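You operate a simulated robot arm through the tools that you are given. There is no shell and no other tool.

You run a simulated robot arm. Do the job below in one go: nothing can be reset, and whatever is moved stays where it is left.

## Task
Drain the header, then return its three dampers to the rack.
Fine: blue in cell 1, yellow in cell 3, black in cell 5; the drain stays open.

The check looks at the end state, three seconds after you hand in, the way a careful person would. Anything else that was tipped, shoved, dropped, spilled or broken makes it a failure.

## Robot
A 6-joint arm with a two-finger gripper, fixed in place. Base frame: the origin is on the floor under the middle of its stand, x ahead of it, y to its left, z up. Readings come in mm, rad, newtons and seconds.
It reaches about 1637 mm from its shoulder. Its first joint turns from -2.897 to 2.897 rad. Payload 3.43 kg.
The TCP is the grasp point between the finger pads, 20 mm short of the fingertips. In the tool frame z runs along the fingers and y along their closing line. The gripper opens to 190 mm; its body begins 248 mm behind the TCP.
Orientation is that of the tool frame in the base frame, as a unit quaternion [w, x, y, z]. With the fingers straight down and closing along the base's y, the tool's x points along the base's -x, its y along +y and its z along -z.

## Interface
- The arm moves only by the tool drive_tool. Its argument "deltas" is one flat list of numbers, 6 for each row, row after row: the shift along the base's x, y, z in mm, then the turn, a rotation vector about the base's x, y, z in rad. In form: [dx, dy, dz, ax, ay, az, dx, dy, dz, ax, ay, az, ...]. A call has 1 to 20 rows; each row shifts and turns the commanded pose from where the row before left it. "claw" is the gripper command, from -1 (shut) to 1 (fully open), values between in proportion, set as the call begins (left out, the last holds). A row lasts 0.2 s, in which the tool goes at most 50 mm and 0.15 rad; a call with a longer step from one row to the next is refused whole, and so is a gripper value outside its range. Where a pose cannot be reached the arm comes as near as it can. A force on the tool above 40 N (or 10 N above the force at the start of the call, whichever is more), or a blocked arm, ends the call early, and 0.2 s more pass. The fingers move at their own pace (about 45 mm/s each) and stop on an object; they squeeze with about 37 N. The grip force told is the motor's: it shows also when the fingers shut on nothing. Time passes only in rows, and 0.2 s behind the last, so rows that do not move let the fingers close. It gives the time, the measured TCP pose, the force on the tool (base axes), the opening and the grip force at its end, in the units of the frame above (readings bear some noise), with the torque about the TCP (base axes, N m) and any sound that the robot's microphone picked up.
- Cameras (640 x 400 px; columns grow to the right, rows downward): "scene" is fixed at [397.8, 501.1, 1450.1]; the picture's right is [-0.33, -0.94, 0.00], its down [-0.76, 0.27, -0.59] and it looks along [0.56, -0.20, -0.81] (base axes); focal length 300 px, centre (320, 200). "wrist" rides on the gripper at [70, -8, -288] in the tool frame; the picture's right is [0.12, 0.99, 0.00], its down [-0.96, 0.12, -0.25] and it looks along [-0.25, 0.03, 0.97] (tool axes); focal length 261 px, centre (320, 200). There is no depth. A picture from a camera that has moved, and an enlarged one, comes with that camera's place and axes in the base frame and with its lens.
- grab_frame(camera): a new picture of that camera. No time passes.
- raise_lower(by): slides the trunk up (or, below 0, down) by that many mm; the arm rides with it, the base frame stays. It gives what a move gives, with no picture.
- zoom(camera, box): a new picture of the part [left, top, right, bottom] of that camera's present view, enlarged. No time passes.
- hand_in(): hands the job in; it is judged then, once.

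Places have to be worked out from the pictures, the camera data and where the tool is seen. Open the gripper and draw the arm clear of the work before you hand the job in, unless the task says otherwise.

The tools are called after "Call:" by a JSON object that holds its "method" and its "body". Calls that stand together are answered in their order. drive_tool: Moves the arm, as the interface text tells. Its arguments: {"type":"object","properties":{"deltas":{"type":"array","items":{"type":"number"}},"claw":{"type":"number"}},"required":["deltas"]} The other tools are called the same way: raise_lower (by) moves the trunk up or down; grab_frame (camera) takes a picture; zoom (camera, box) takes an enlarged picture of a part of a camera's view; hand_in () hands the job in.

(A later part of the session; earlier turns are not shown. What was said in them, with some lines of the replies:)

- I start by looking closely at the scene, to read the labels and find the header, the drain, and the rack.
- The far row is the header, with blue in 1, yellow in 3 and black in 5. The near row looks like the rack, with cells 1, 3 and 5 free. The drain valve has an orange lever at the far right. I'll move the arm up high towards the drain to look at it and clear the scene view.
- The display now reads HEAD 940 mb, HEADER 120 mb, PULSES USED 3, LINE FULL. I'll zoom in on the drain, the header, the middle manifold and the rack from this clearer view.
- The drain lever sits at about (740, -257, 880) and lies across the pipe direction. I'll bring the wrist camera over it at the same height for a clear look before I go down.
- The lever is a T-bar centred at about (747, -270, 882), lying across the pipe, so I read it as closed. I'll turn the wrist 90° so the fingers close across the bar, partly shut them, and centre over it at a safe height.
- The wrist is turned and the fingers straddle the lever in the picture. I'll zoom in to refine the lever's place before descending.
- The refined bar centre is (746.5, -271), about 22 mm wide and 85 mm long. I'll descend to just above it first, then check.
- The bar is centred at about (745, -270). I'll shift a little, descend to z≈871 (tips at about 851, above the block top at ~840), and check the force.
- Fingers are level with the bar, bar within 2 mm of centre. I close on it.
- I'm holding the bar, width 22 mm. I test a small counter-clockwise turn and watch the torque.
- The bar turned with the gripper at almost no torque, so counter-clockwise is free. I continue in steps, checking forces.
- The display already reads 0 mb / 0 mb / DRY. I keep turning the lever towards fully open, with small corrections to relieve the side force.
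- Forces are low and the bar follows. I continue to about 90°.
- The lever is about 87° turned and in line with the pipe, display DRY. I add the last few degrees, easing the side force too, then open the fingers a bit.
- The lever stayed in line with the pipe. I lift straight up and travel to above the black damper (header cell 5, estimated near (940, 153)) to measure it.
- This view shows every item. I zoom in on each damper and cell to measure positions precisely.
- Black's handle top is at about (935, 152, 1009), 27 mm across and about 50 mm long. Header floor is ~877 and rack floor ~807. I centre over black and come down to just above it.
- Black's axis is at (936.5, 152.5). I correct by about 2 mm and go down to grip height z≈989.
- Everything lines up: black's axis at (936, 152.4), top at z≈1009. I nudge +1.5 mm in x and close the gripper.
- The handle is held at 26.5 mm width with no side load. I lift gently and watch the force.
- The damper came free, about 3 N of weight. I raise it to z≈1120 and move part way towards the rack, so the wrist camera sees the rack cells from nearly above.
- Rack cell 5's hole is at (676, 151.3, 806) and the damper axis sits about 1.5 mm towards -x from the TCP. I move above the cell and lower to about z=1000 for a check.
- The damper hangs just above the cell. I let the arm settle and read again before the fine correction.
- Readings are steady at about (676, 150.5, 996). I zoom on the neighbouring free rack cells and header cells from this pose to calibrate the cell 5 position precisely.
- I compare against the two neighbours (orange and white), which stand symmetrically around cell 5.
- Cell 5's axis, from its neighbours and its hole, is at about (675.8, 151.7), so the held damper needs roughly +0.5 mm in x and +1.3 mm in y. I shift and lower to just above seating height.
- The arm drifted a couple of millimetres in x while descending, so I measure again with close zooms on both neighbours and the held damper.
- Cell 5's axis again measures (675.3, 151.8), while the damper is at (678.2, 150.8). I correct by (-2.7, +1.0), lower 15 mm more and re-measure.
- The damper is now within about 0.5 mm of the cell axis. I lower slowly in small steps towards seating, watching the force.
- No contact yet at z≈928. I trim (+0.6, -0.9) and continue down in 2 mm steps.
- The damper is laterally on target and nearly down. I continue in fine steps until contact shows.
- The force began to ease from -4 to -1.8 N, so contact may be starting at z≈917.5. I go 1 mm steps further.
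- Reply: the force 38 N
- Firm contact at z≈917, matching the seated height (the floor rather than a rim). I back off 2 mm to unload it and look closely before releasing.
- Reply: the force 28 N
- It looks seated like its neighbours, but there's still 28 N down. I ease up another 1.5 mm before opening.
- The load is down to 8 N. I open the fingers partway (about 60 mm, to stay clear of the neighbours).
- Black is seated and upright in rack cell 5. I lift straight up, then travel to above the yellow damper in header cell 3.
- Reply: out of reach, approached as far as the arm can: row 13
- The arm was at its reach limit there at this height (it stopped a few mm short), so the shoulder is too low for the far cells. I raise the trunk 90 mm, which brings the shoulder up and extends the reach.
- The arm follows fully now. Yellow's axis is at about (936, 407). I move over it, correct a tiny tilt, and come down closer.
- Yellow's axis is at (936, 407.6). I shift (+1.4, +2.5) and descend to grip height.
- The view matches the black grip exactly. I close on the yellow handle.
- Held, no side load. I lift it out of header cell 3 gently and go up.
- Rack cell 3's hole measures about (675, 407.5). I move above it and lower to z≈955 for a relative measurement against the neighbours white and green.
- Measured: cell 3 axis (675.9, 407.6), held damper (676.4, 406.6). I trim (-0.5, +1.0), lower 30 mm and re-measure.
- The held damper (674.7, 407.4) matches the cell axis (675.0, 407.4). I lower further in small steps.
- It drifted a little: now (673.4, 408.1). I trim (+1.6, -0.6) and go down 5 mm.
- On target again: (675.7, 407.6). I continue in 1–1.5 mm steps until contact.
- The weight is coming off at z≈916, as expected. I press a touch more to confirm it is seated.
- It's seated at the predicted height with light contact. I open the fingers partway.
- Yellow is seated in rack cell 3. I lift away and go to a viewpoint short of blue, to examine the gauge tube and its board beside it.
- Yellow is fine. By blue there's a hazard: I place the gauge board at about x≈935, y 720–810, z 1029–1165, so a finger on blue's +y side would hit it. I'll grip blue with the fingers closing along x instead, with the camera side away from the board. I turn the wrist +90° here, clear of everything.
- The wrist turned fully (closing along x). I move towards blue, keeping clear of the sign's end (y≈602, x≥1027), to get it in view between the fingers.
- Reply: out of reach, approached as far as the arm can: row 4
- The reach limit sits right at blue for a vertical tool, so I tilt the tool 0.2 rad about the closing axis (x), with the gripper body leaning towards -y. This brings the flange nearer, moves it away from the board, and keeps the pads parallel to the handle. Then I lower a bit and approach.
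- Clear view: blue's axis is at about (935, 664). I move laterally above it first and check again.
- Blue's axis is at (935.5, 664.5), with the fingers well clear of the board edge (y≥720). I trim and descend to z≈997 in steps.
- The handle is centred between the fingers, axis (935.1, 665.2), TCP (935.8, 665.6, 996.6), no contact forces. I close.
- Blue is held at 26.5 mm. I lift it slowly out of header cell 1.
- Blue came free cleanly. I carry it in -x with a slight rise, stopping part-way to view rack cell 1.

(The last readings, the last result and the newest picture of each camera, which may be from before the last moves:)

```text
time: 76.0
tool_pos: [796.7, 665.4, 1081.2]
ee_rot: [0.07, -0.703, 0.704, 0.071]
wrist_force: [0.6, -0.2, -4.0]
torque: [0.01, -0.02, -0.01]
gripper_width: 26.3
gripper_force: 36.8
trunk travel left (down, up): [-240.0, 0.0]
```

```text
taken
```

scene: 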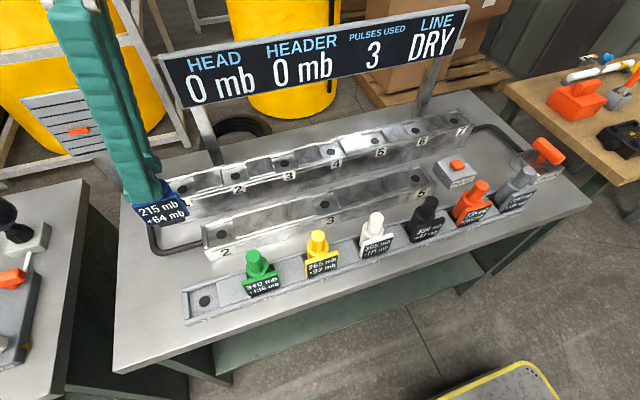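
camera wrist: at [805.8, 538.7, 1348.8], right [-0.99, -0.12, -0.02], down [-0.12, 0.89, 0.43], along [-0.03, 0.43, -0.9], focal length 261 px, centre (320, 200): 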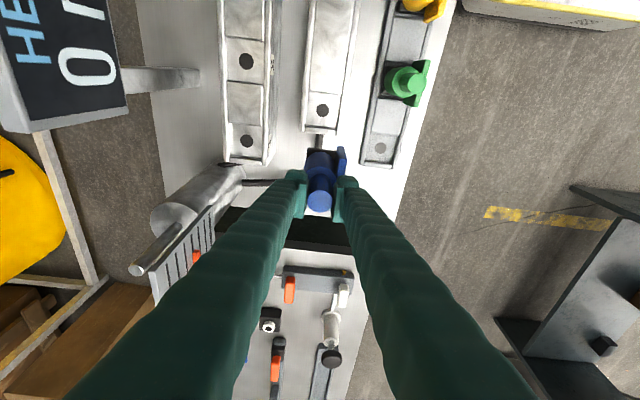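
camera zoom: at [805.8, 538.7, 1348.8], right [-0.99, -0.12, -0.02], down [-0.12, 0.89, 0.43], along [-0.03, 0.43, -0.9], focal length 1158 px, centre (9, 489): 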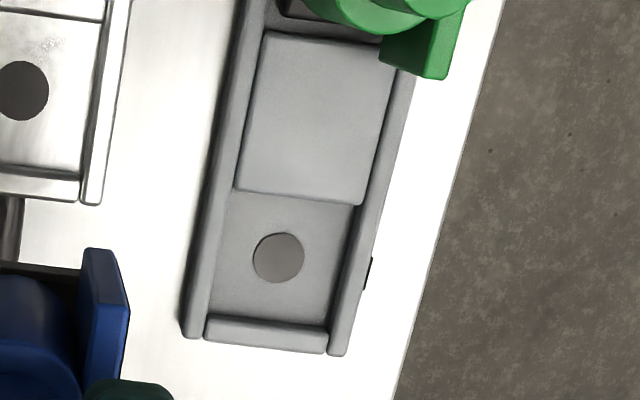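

Rack cell 1 is clear. Extrapolating the rack row (cells 5 and 3) gives the cell 1 axis at about (675.2, 662.8), so the camera should end near (682.7, 539.3, 1190.6). I move over the cell and lower to about 40 mm above seating.

Call:
{"method": "drive_tool", "body": {"deltas": [-41, 0.2, 0, 0, 0, 0, -41, 0.2, 0, 0, 0, 0, -41, 0.2, 0, 0, 0, 0, 0, 0, -40, 0, 0, 0, 0, 0, -40, 0, 0, 0, 0, 0, -35, 0, 0, 0, 0, 0, 0, 0, 0, 0, 0, 0, 0, 0, 0, 0]}}

Call:
{"method": "grab_frame", "body": {"camera": "wrist"}}

Call:
{"method": "zoom", "body": {"camera": "wrist", "box": [260, 40, 400, 140]}}

Call:
{"method": "zoom", "body": {"camera": "wrist", "box": [280, 145, 360, 215]}}

Call:
{"method": "zoom", "body": {"camera": "scene", "box": [150, 190, 310, 330]}}

```text
time: 77.8
tool_pos: [671.8, 667.0, 966.4]
ee_rot: [-0.071, 0.704, -0.703, -0.071]
wrist_force: [-0.2, -0.2, -4.8]
torque: [0.04, 0.02, 0.0]
gripper_width: 26.9
gripper_force: 36.9
trunk travel left (down, up): [-240.0, 0.0]
```

```text
taken
camera wrist: at [680.5, 540.4, 1235.0], right [-0.99, -0.12, -0.02], down [-0.12, 0.89, 0.43], along [-0.03, 0.43, -0.9], focal length 261 px, centre (320, 200)
```

wrist: 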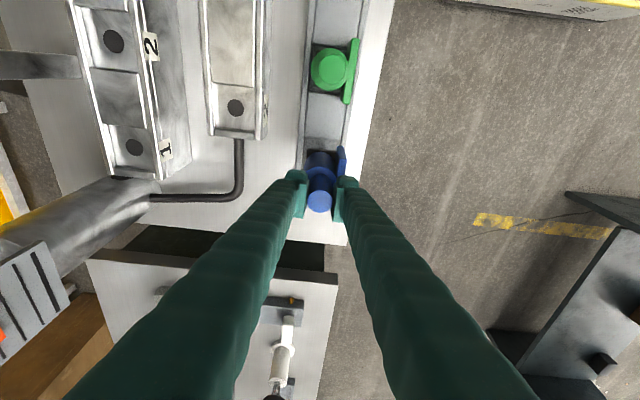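

```text
4.00 times, centred on (330, 90) of wrist
camera zoom: at [680.5, 540.4, 1235.0], right [-0.99, -0.12, -0.02], down [-0.12, 0.89, 0.43], along [-0.03, 0.43, -0.9], focal length 1043 px, centre (280, 640)
```

zoom: 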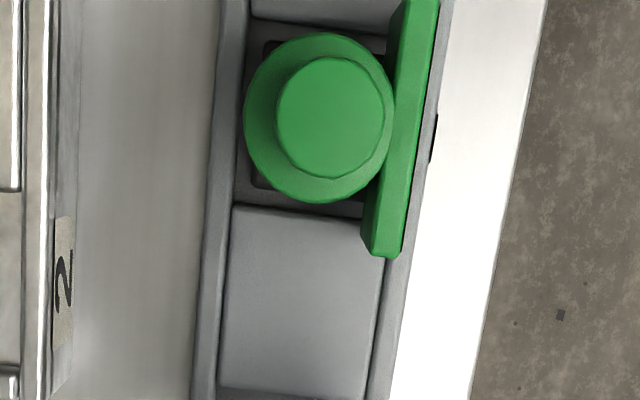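

```text
5.71 times, centred on (320, 180) of wrist
camera zoom: at [680.5, 540.4, 1235.0], right [-0.99, -0.12, -0.02], down [-0.12, 0.89, 0.43], along [-0.03, 0.43, -0.9], focal length 1489 px, centre (320, 314)
```

zoom: 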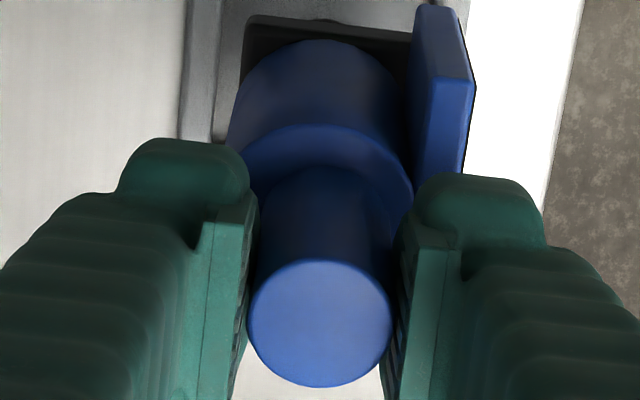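

```text
2.86 times, centred on (230, 260) of scene
camera zoom: at [397.8, 501.1, 1450.1], right [-0.33, -0.94, 0.0], down [-0.76, 0.27, -0.59], along [0.56, -0.2, -0.81], focal length 857 px, centre (577, 29)
```

zoom: 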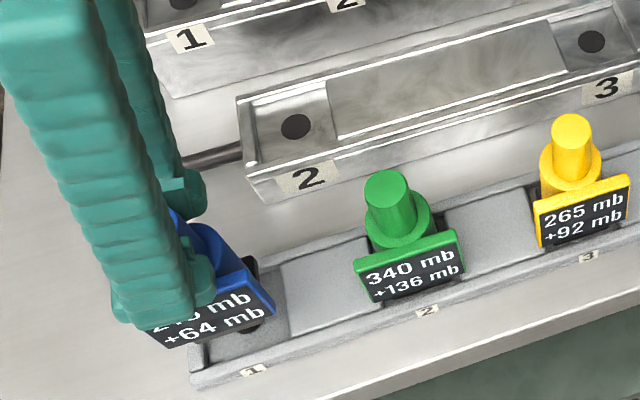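

Two independent measurements (row extrapolation, and the offset from green in this picture) say the damper should move about (+2.3, -1.4). I apply that, lower 25 mm and re-measure.

Call:
{"method": "drive_tool", "body": {"deltas": [2.3, -1.4, 0, 0, 0, 0, 0, 0, -10, 0, 0, 0, 0, 0, -10, 0, 0, 0, 0, 0, -5, 0, 0, 0, 0, 0, 0, 0, 0, 0, 0, 0, 0, 0, 0, 0]}}

Call:
{"method": "zoom", "body": {"camera": "wrist", "box": [270, 20, 390, 130]}}

Call:
{"method": "zoom", "body": {"camera": "wrist", "box": [270, 120, 370, 210]}}

Call:
{"method": "zoom", "body": {"camera": "scene", "box": [160, 230, 280, 330]}}

```text
time: 79.2
tool_pos: [675.9, 666.2, 942.2]
ee_rot: [-0.071, 0.704, -0.703, -0.072]
wrist_force: [-0.8, -1.1, -2.9]
torque: [0.02, 0.0, 0.0]
gripper_width: 26.6
gripper_force: 37.1
trunk travel left (down, up): [-240.0, 0.0]
```

```text
3.64 times, centred on (330, 75) of wrist
camera zoom: at [684.5, 539.3, 1210.2], right [-0.99, -0.12, -0.02], down [-0.12, 0.89, 0.43], along [-0.03, 0.43, -0.9], focal length 948 px, centre (284, 654)
```

zoom: 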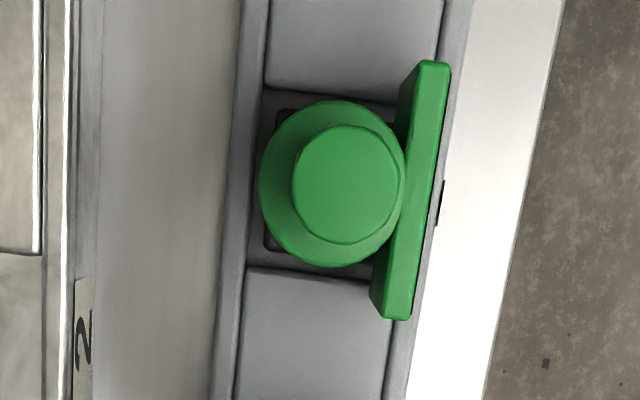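

```text
4.44 times, centred on (320, 165) of wrist
camera zoom: at [684.5, 539.3, 1210.2], right [-0.99, -0.12, -0.02], down [-0.12, 0.89, 0.43], along [-0.03, 0.43, -0.9], focal length 1158 px, centre (320, 356)
```

zoom: 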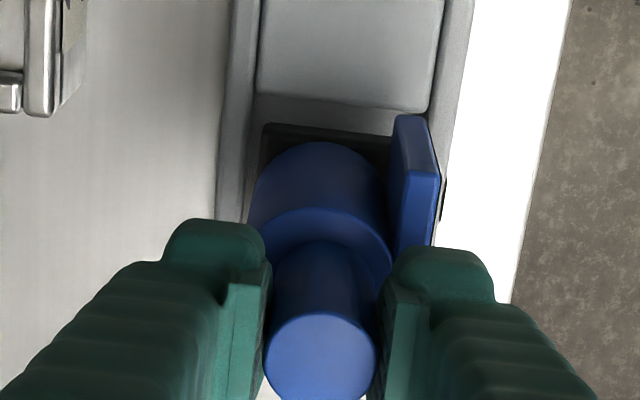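

```text
4.00 times, centred on (220, 280) of scene
camera zoom: at [397.8, 501.1, 1450.1], right [-0.33, -0.94, 0.0], down [-0.76, 0.27, -0.59], along [0.56, -0.2, -0.81], focal length 1200 px, centre (720, -120)
```

zoom: 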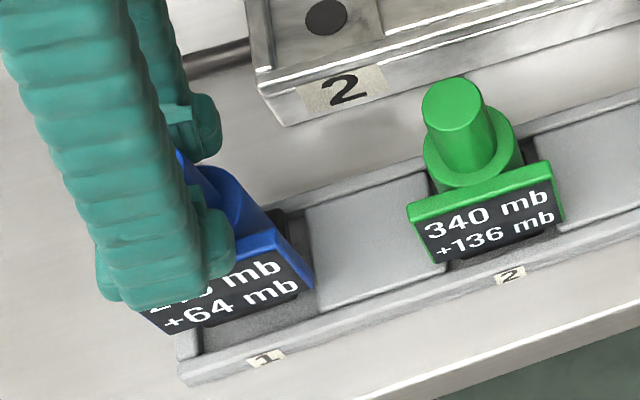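

Now the blue axis reads (675.8, 663.4) against a target of about (675, 663.2). I zoom closely on the base edge and the cell rails to check the x centring.

Call:
{"method": "zoom", "body": {"camera": "wrist", "box": [295, 130, 355, 180]}}

Call:
{"method": "zoom", "body": {"camera": "scene", "box": [185, 255, 255, 320]}}

Call:
{"method": "zoom", "body": {"camera": "wrist", "box": [300, 40, 370, 90]}}

```text
8.00 times, centred on (325, 155) of wrist
camera zoom: at [684.5, 539.3, 1210.2], right [-0.99, -0.12, -0.02], down [-0.12, 0.89, 0.43], along [-0.03, 0.43, -0.9], focal length 2085 px, centre (280, 560)
```

zoom: 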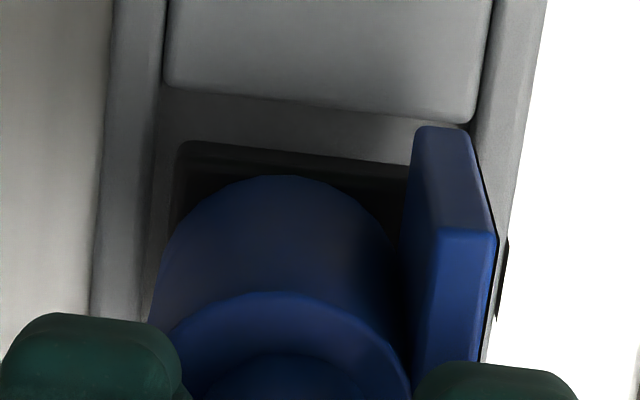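

```text
6.15 times, centred on (220, 288) of scene
camera zoom: at [397.8, 501.1, 1450.1], right [-0.33, -0.94, 0.0], down [-0.76, 0.27, -0.59], along [0.56, -0.2, -0.81], focal length 1846 px, centre (935, -338)
```

zoom: 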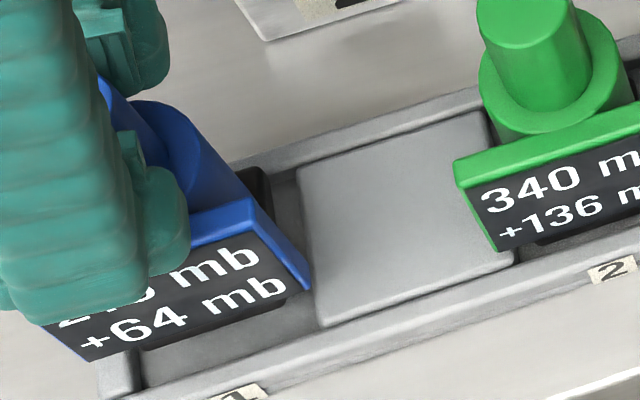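

```text
8.00 times, centred on (335, 65) of wrist
camera zoom: at [684.5, 539.3, 1210.2], right [-0.99, -0.12, -0.02], down [-0.12, 0.89, 0.43], along [-0.03, 0.43, -0.9], focal length 2085 px, centre (200, 1280)
```

zoom: 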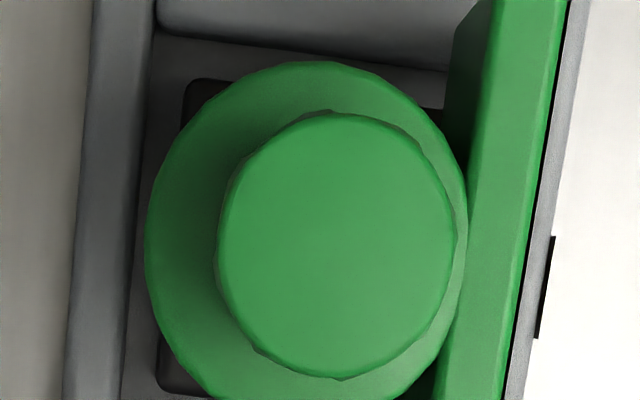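

The cells have several millimetres of clearance around the base (green shows about 7 mm gaps), so the alignment is good. I trim -0.8 in x and lower towards contact.

Call:
{"method": "drive_tool", "body": {"deltas": [-0.8, 0, -4, 0, 0, 0, 0, 0, -4, 0, 0, 0, 0, 0, -4, 0, 0, 0, 0, 0, -2, 0, 0, 0, 0, 0, 0, 0, 0, 0]}}

Call:
{"method": "zoom", "body": {"camera": "wrist", "box": [270, 20, 390, 130]}}

Call:
{"method": "zoom", "body": {"camera": "wrist", "box": [270, 120, 370, 210]}}

Call:
{"method": "zoom", "body": {"camera": "scene", "box": [160, 230, 280, 330]}}

```text
time: 80.5
tool_pos: [676.3, 665.2, 928.1]
ee_rot: [-0.071, 0.704, -0.703, -0.071]
wrist_force: [-0.1, -0.5, -3.7]
torque: [0.0, 0.02, 0.05]
gripper_width: 26.4
gripper_force: 37.0
trunk travel left (down, up): [-240.0, 0.0]
```

```text
3.64 times, centred on (330, 75) of wrist
camera zoom: at [684.8, 538.9, 1196.7], right [-0.99, -0.12, -0.02], down [-0.12, 0.89, 0.43], along [-0.03, 0.43, -0.9], focal length 948 px, centre (284, 654)
```

zoom: 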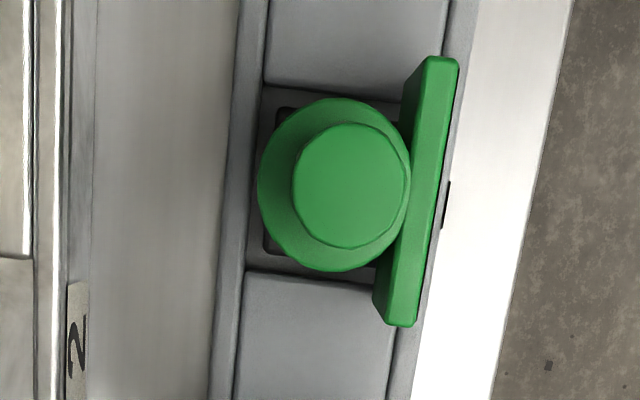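

```text
4.44 times, centred on (320, 165) of wrist
camera zoom: at [684.8, 538.9, 1196.7], right [-0.99, -0.12, -0.02], down [-0.12, 0.89, 0.43], along [-0.03, 0.43, -0.9], focal length 1158 px, centre (320, 356)
```

zoom: 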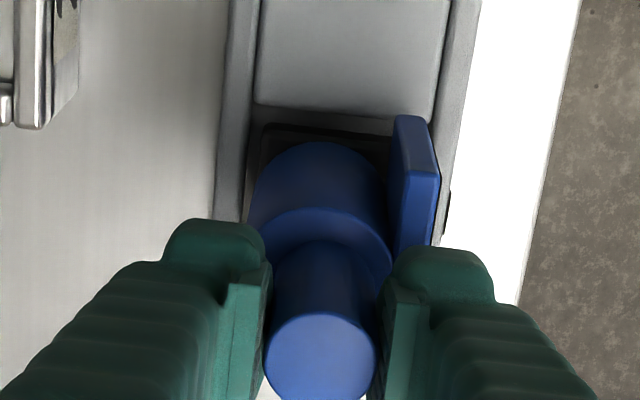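

```text
4.00 times, centred on (220, 280) of scene
camera zoom: at [397.8, 501.1, 1450.1], right [-0.33, -0.94, 0.0], down [-0.76, 0.27, -0.59], along [0.56, -0.2, -0.81], focal length 1200 px, centre (720, -120)
```

zoom: 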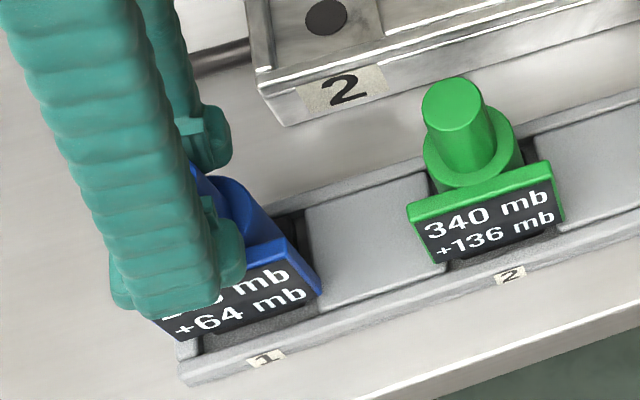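

Blue (676.1, 663.0) against target (675, 663.4). I trim (-1.0, +0.4) and lower in 2 mm steps to contact.

Call:
{"method": "drive_tool", "body": {"deltas": [-1.0, 0.4, 0, 0, 0, 0, 0, 0, -2, 0, 0, 0, 0, 0, -1.5, 0, 0, 0, 0, 0, 0, 0, 0, 0]}}

Call:
{"method": "drive_tool", "body": {"deltas": [0, 0, -1, 0, 0, 0, 0, 0, 0, 0, 0, 0]}}

Call:
{"method": "zoom", "body": {"camera": "wrist", "box": [270, 120, 370, 210]}}

```text
time: 81.5
tool_pos: [675.9, 665.0, 924.9]
ee_rot: [0.07, -0.703, 0.704, 0.072]
wrist_force: [-0.2, 0.0, -3.3]
torque: [0.01, 0.01, -0.02]
gripper_width: 26.6
gripper_force: 37.1
trunk travel left (down, up): [-240.0, 0.0]
```

```text
time: 82.0
tool_pos: [673.8, 664.9, 923.8]
ee_rot: [-0.07, 0.704, -0.703, -0.071]
wrist_force: [-0.2, 0.6, -2.8]
torque: [0.01, -0.02, -0.01]
gripper_width: 26.7
gripper_force: 36.9
trunk travel left (down, up): [-240.0, 0.0]
```

```text
4.44 times, centred on (320, 165) of wrist
camera zoom: at [683.7, 538.9, 1191.5], right [-0.99, -0.12, -0.02], down [-0.12, 0.89, 0.43], along [-0.03, 0.43, -0.9], focal length 1158 px, centre (320, 356)
```

zoom: 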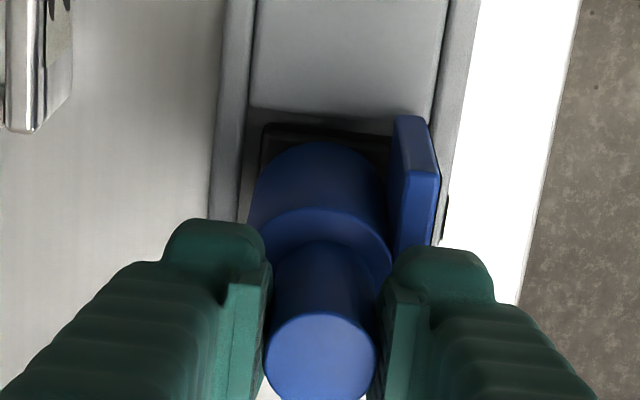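

Just above the expected contact. I go 1 mm at a time.

Call:
{"method": "drive_tool", "body": {"deltas": [0, 0, -1, 0, 0, 0, 0, 0, 0, 0, 0, 0]}}

Call:
{"method": "drive_tool", "body": {"deltas": [0, 0, -0.7, 0, 0, 0, 0, 0, 0, 0, 0, 0]}}

```text
time: 82.7
tool_pos: [674.7, 664.0, 922.3]
ee_rot: [-0.071, 0.704, -0.703, -0.072]
wrist_force: [0.1, 0.5, -3.5]
torque: [0.03, -0.02, -0.02]
gripper_width: 26.6
gripper_force: 37.0
trunk travel left (down, up): [-240.0, 0.0]
```

```text
time: 83.2
tool_pos: [675.7, 665.2, 922.4]
ee_rot: [-0.071, 0.704, -0.704, -0.071]
wrist_force: [-0.9, 0.7, 4.0]
torque: [-0.05, 0.27, 0.01]
gripper_width: 26.7
gripper_force: 37.3
trunk travel left (down, up): [-240.0, 0.0]
```

Contact: the force rose by about 7.5 N at the expected height. I check the view, then open.

Call:
{"method": "drive_tool", "body": {"deltas": [0, 0, 0, 0, 0, 0, 0, 0, 0, 0, 0, 0, 0, 0, 0, 0, 0, 0, 0, 0, 0, 0, 0, 0], "claw": -0.37}}

Call:
{"method": "zoom", "body": {"camera": "wrist", "box": [240, 100, 400, 220]}}

Call:
{"method": "zoom", "body": {"camera": "scene", "box": [160, 230, 280, 330]}}

```text
time: 84.2
tool_pos: [675.9, 665.7, 922.2]
ee_rot: [0.071, -0.703, 0.704, 0.072]
wrist_force: [0.3, 0.4, 0.1]
torque: [0.02, 0.0, 0.01]
gripper_width: 59.8
gripper_force: 0.0
trunk travel left (down, up): [-240.0, 0.0]
```

```text
3.33 times, centred on (320, 160) of wrist
camera zoom: at [684.5, 538.3, 1190.2], right [-0.99, -0.12, -0.02], down [-0.12, 0.89, 0.43], along [-0.03, 0.43, -0.9], focal length 869 px, centre (320, 333)
```

zoom: 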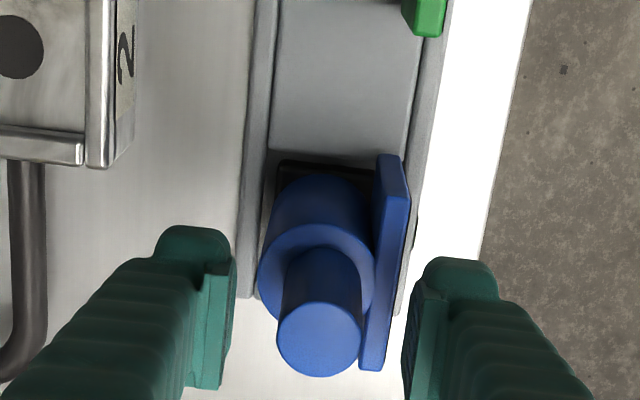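

```text
4.00 times, centred on (220, 280) of scene
camera zoom: at [397.8, 501.1, 1450.1], right [-0.33, -0.94, 0.0], down [-0.76, 0.27, -0.59], along [0.56, -0.2, -0.81], focal length 1200 px, centre (720, -120)
```

zoom: 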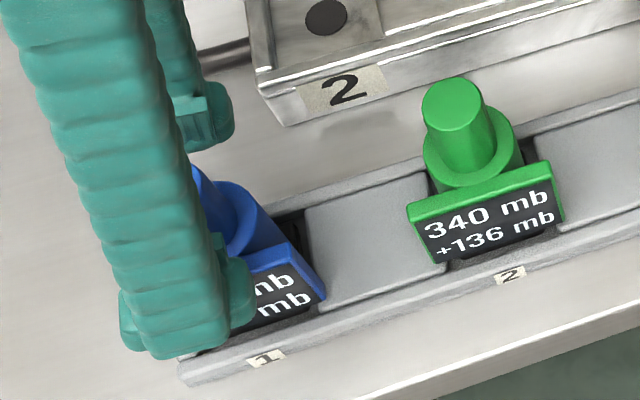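

Blue stands free and seated. I lift straight up and clear.

Call:
{"method": "drive_tool", "body": {"deltas": [0, 0, 10, 0, 0, 0, 0, 0, 25, 0, 0, 0, 0, 0, 40, 0, 0, 0, 0, 0, 45, 0, 0, 0, 0, 0, 45, 0, 0, 0, 0, 0, 45, 0, 0, 0, 0, 0, 0, -0.1, 0, 0, 0, 0, 0, -0.1, 0, 0, 0, 0, 0, 0, 0, 0]}}

Call:
{"method": "drive_tool", "body": {"deltas": [-10, -30, 0, 0, 0, -0.1428, -10, -30, 0, 0, 0, -0.1428, -10, -30, 0, 0, 0, -0.1428, -10, -30, 0, 0, 0, -0.1428, -10, -30, 0, 0, 0, -0.1428, -10, -30, 0, 0, 0, -0.1428, -10, -20, 0, 0, 0, -0.1428, -10, -20, 0, 0, 0, -0.1428, -10, -10, 0, 0, 0, -0.1428, -10, 0, 0, 0, 0, -0.1428, 0, 0, 0, 0, 0, -0.1428, 0, 0, 0, 0, 0, 0]}}

Call:
{"method": "grab_frame", "body": {"camera": "scene"}}

Call:
{"method": "grab_frame", "body": {"camera": "wrist"}}

```text
time: 86.2
tool_pos: [674.5, 665.3, 1132.9]
ee_rot: [-0.001, -0.707, 0.708, 0.0]
wrist_force: [0.1, 1.4, -1.4]
torque: [-0.1, 0.07, 0.02]
gripper_width: 59.7
gripper_force: 0.1
trunk travel left (down, up): [-240.0, 0.0]
```

```text
time: 88.8
tool_pos: [575.4, 434.6, 1133.3]
ee_rot: [0.001, 0.0, 1.0, 0.0]
wrist_force: [0.3, 1.0, -0.1]
torque: [0.0, -0.04, 0.04]
gripper_width: 59.9
gripper_force: 0.1
trunk travel left (down, up): [-240.0, 0.0]
```

```text
taken
```

scene: 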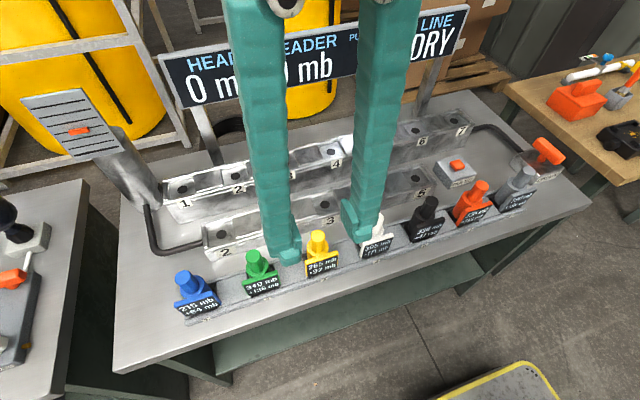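

```text
taken
camera wrist: at [505.4, 426.4, 1421.2], right [-0.12, 0.99, 0.0], down [0.96, 0.11, 0.25], along [0.25, 0.03, -0.97], focal length 261 px, centre (320, 200)
```

wrist: 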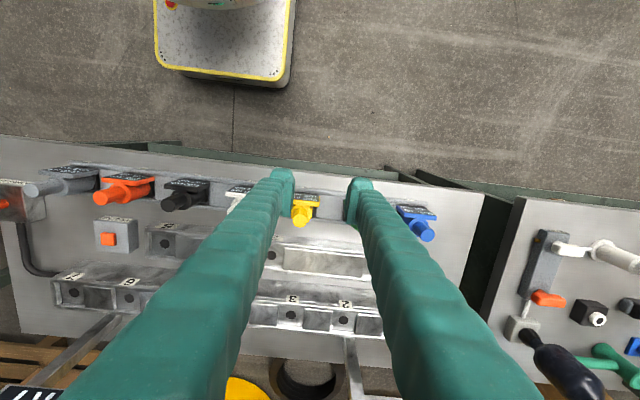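

All three are in the rack. I open the gripper fully and draw the arm back and away from the bench, then inspect everything.

Call:
{"method": "drive_tool", "body": {"deltas": [-20, -20, 20, 0, 0, 0, -25, -25, 20, 0, 0, 0, -25, -30, 20, 0, 0, 0, -25, -35, 0, 0, 0, 0, -25, -35, 0, 0, 0, 0, 0, -40, 0, 0, 0, 0, 0, -40, 0, 0, 0, 0, 0, -40, 0, 0, 0, 0, 0, -40, 0, 0, 0, 0, 0, -40, 0, 0, 0, 0, 0, -40, 0, 0, 0, 0, 0, -40, 0, 0, 0, 0, 0, 0, 0, 0, 0, 0], "claw": 1}}

Call:
{"method": "grab_frame", "body": {"camera": "scene"}}

Call:
{"method": "zoom", "body": {"camera": "scene", "box": [150, 220, 350, 340]}}

Call:
{"method": "zoom", "body": {"camera": "scene", "box": [340, 130, 580, 270]}}

Call:
{"method": "zoom", "body": {"camera": "scene", "box": [10, 10, 480, 240]}}

```text
time: 91.7
tool_pos: [455.6, 13.6, 1193.3]
ee_rot: [0.001, -0.001, 1.0, 0.0]
wrist_force: [0.4, 0.1, 0.3]
torque: [0.01, 0.0, -0.02]
gripper_width: 189.8
gripper_force: 0.2
trunk travel left (down, up): [-240.0, 0.0]
```

```text
taken
```

scene: 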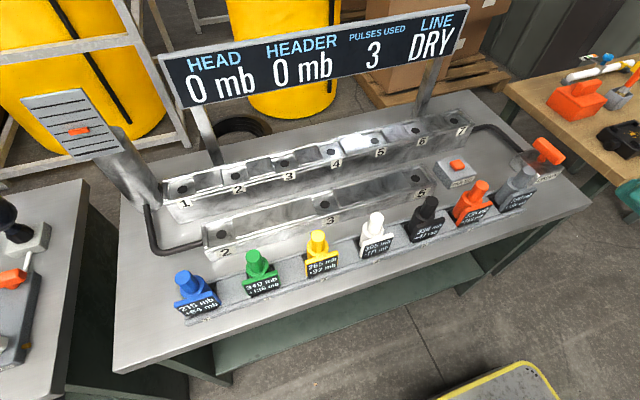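

```text
3.20 times, centred on (250, 280) of scene
camera zoom: at [397.8, 501.1, 1450.1], right [-0.33, -0.94, 0.0], down [-0.76, 0.27, -0.59], along [0.56, -0.2, -0.81], focal length 960 px, centre (544, -56)
```

zoom: 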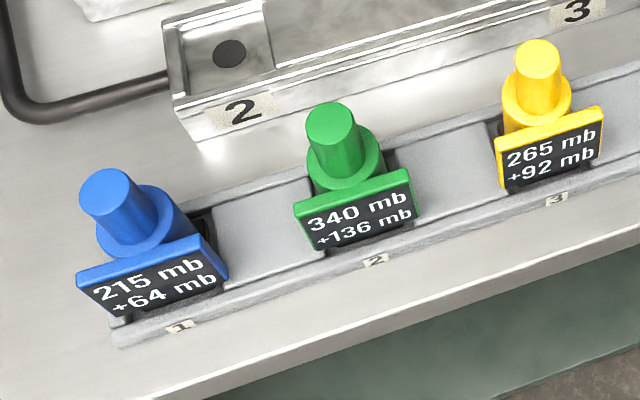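

```text
2.67 times, centred on (460, 200) of scene
camera zoom: at [397.8, 501.1, 1450.1], right [-0.33, -0.94, 0.0], down [-0.76, 0.27, -0.59], along [0.56, -0.2, -0.81], focal length 800 px, centre (-53, 200)
```

zoom: 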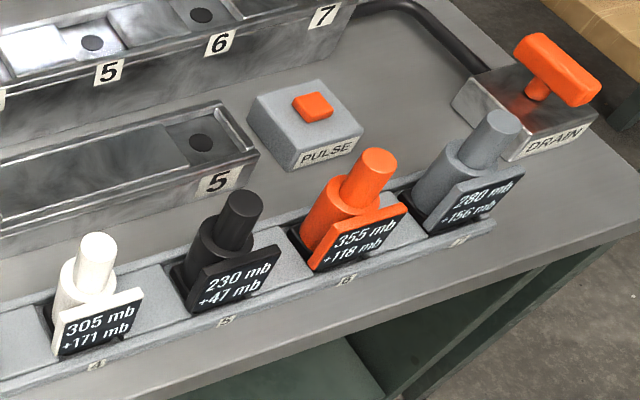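

```text
1.36 times, centred on (245, 125) of scene
camera zoom: at [397.8, 501.1, 1450.1], right [-0.33, -0.94, 0.0], down [-0.76, 0.27, -0.59], along [0.56, -0.2, -0.81], focal length 408 px, centre (422, 302)
```

zoom: 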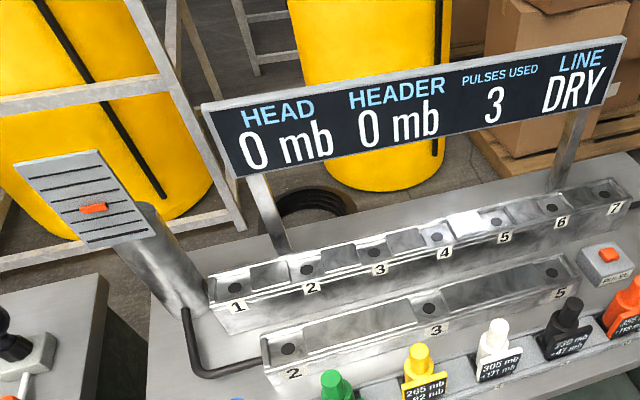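

Final check: the display reads 0 mb / 0 mb / DRY with pulses still at 3, and the drain lever is in line with the pipe (open). Blue, yellow and black stand upright in rack cells 1, 3 and 5. The other dampers haven't moved, the header is empty, and the arm is clear with the gripper open. I hand in.

Call:
{"method": "hand_in", "body": {}}

```text
The job is handed in.
```

The header is drained and its three dampers are back in the rack: blue in cell 1, yellow in cell 3 and black in cell 5. The job is handed in, but I haven't seen the check's verdict.

- **Drain:** I turned the drain lever a quarter turn, in line with the pipe, and left it open. The display reads HEAD 0 mb, HEADER 0 mb and LINE DRY.
- **Dampers:** I pulled them only after the display showed dry. Each went down to firm contact in its cell and stands upright with its label facing the same way as before.
- **Everything else:** The green, white, orange and grey dampers are where they were. The PULSE button wasn't pressed; pulses used still shows 3. In the last picture, nothing looks tipped or knocked.
- **Arm:** The gripper is open and the arm is drawn back from the bench. I raised the trunk 90 mm to reach the far end of the header and left it raised.
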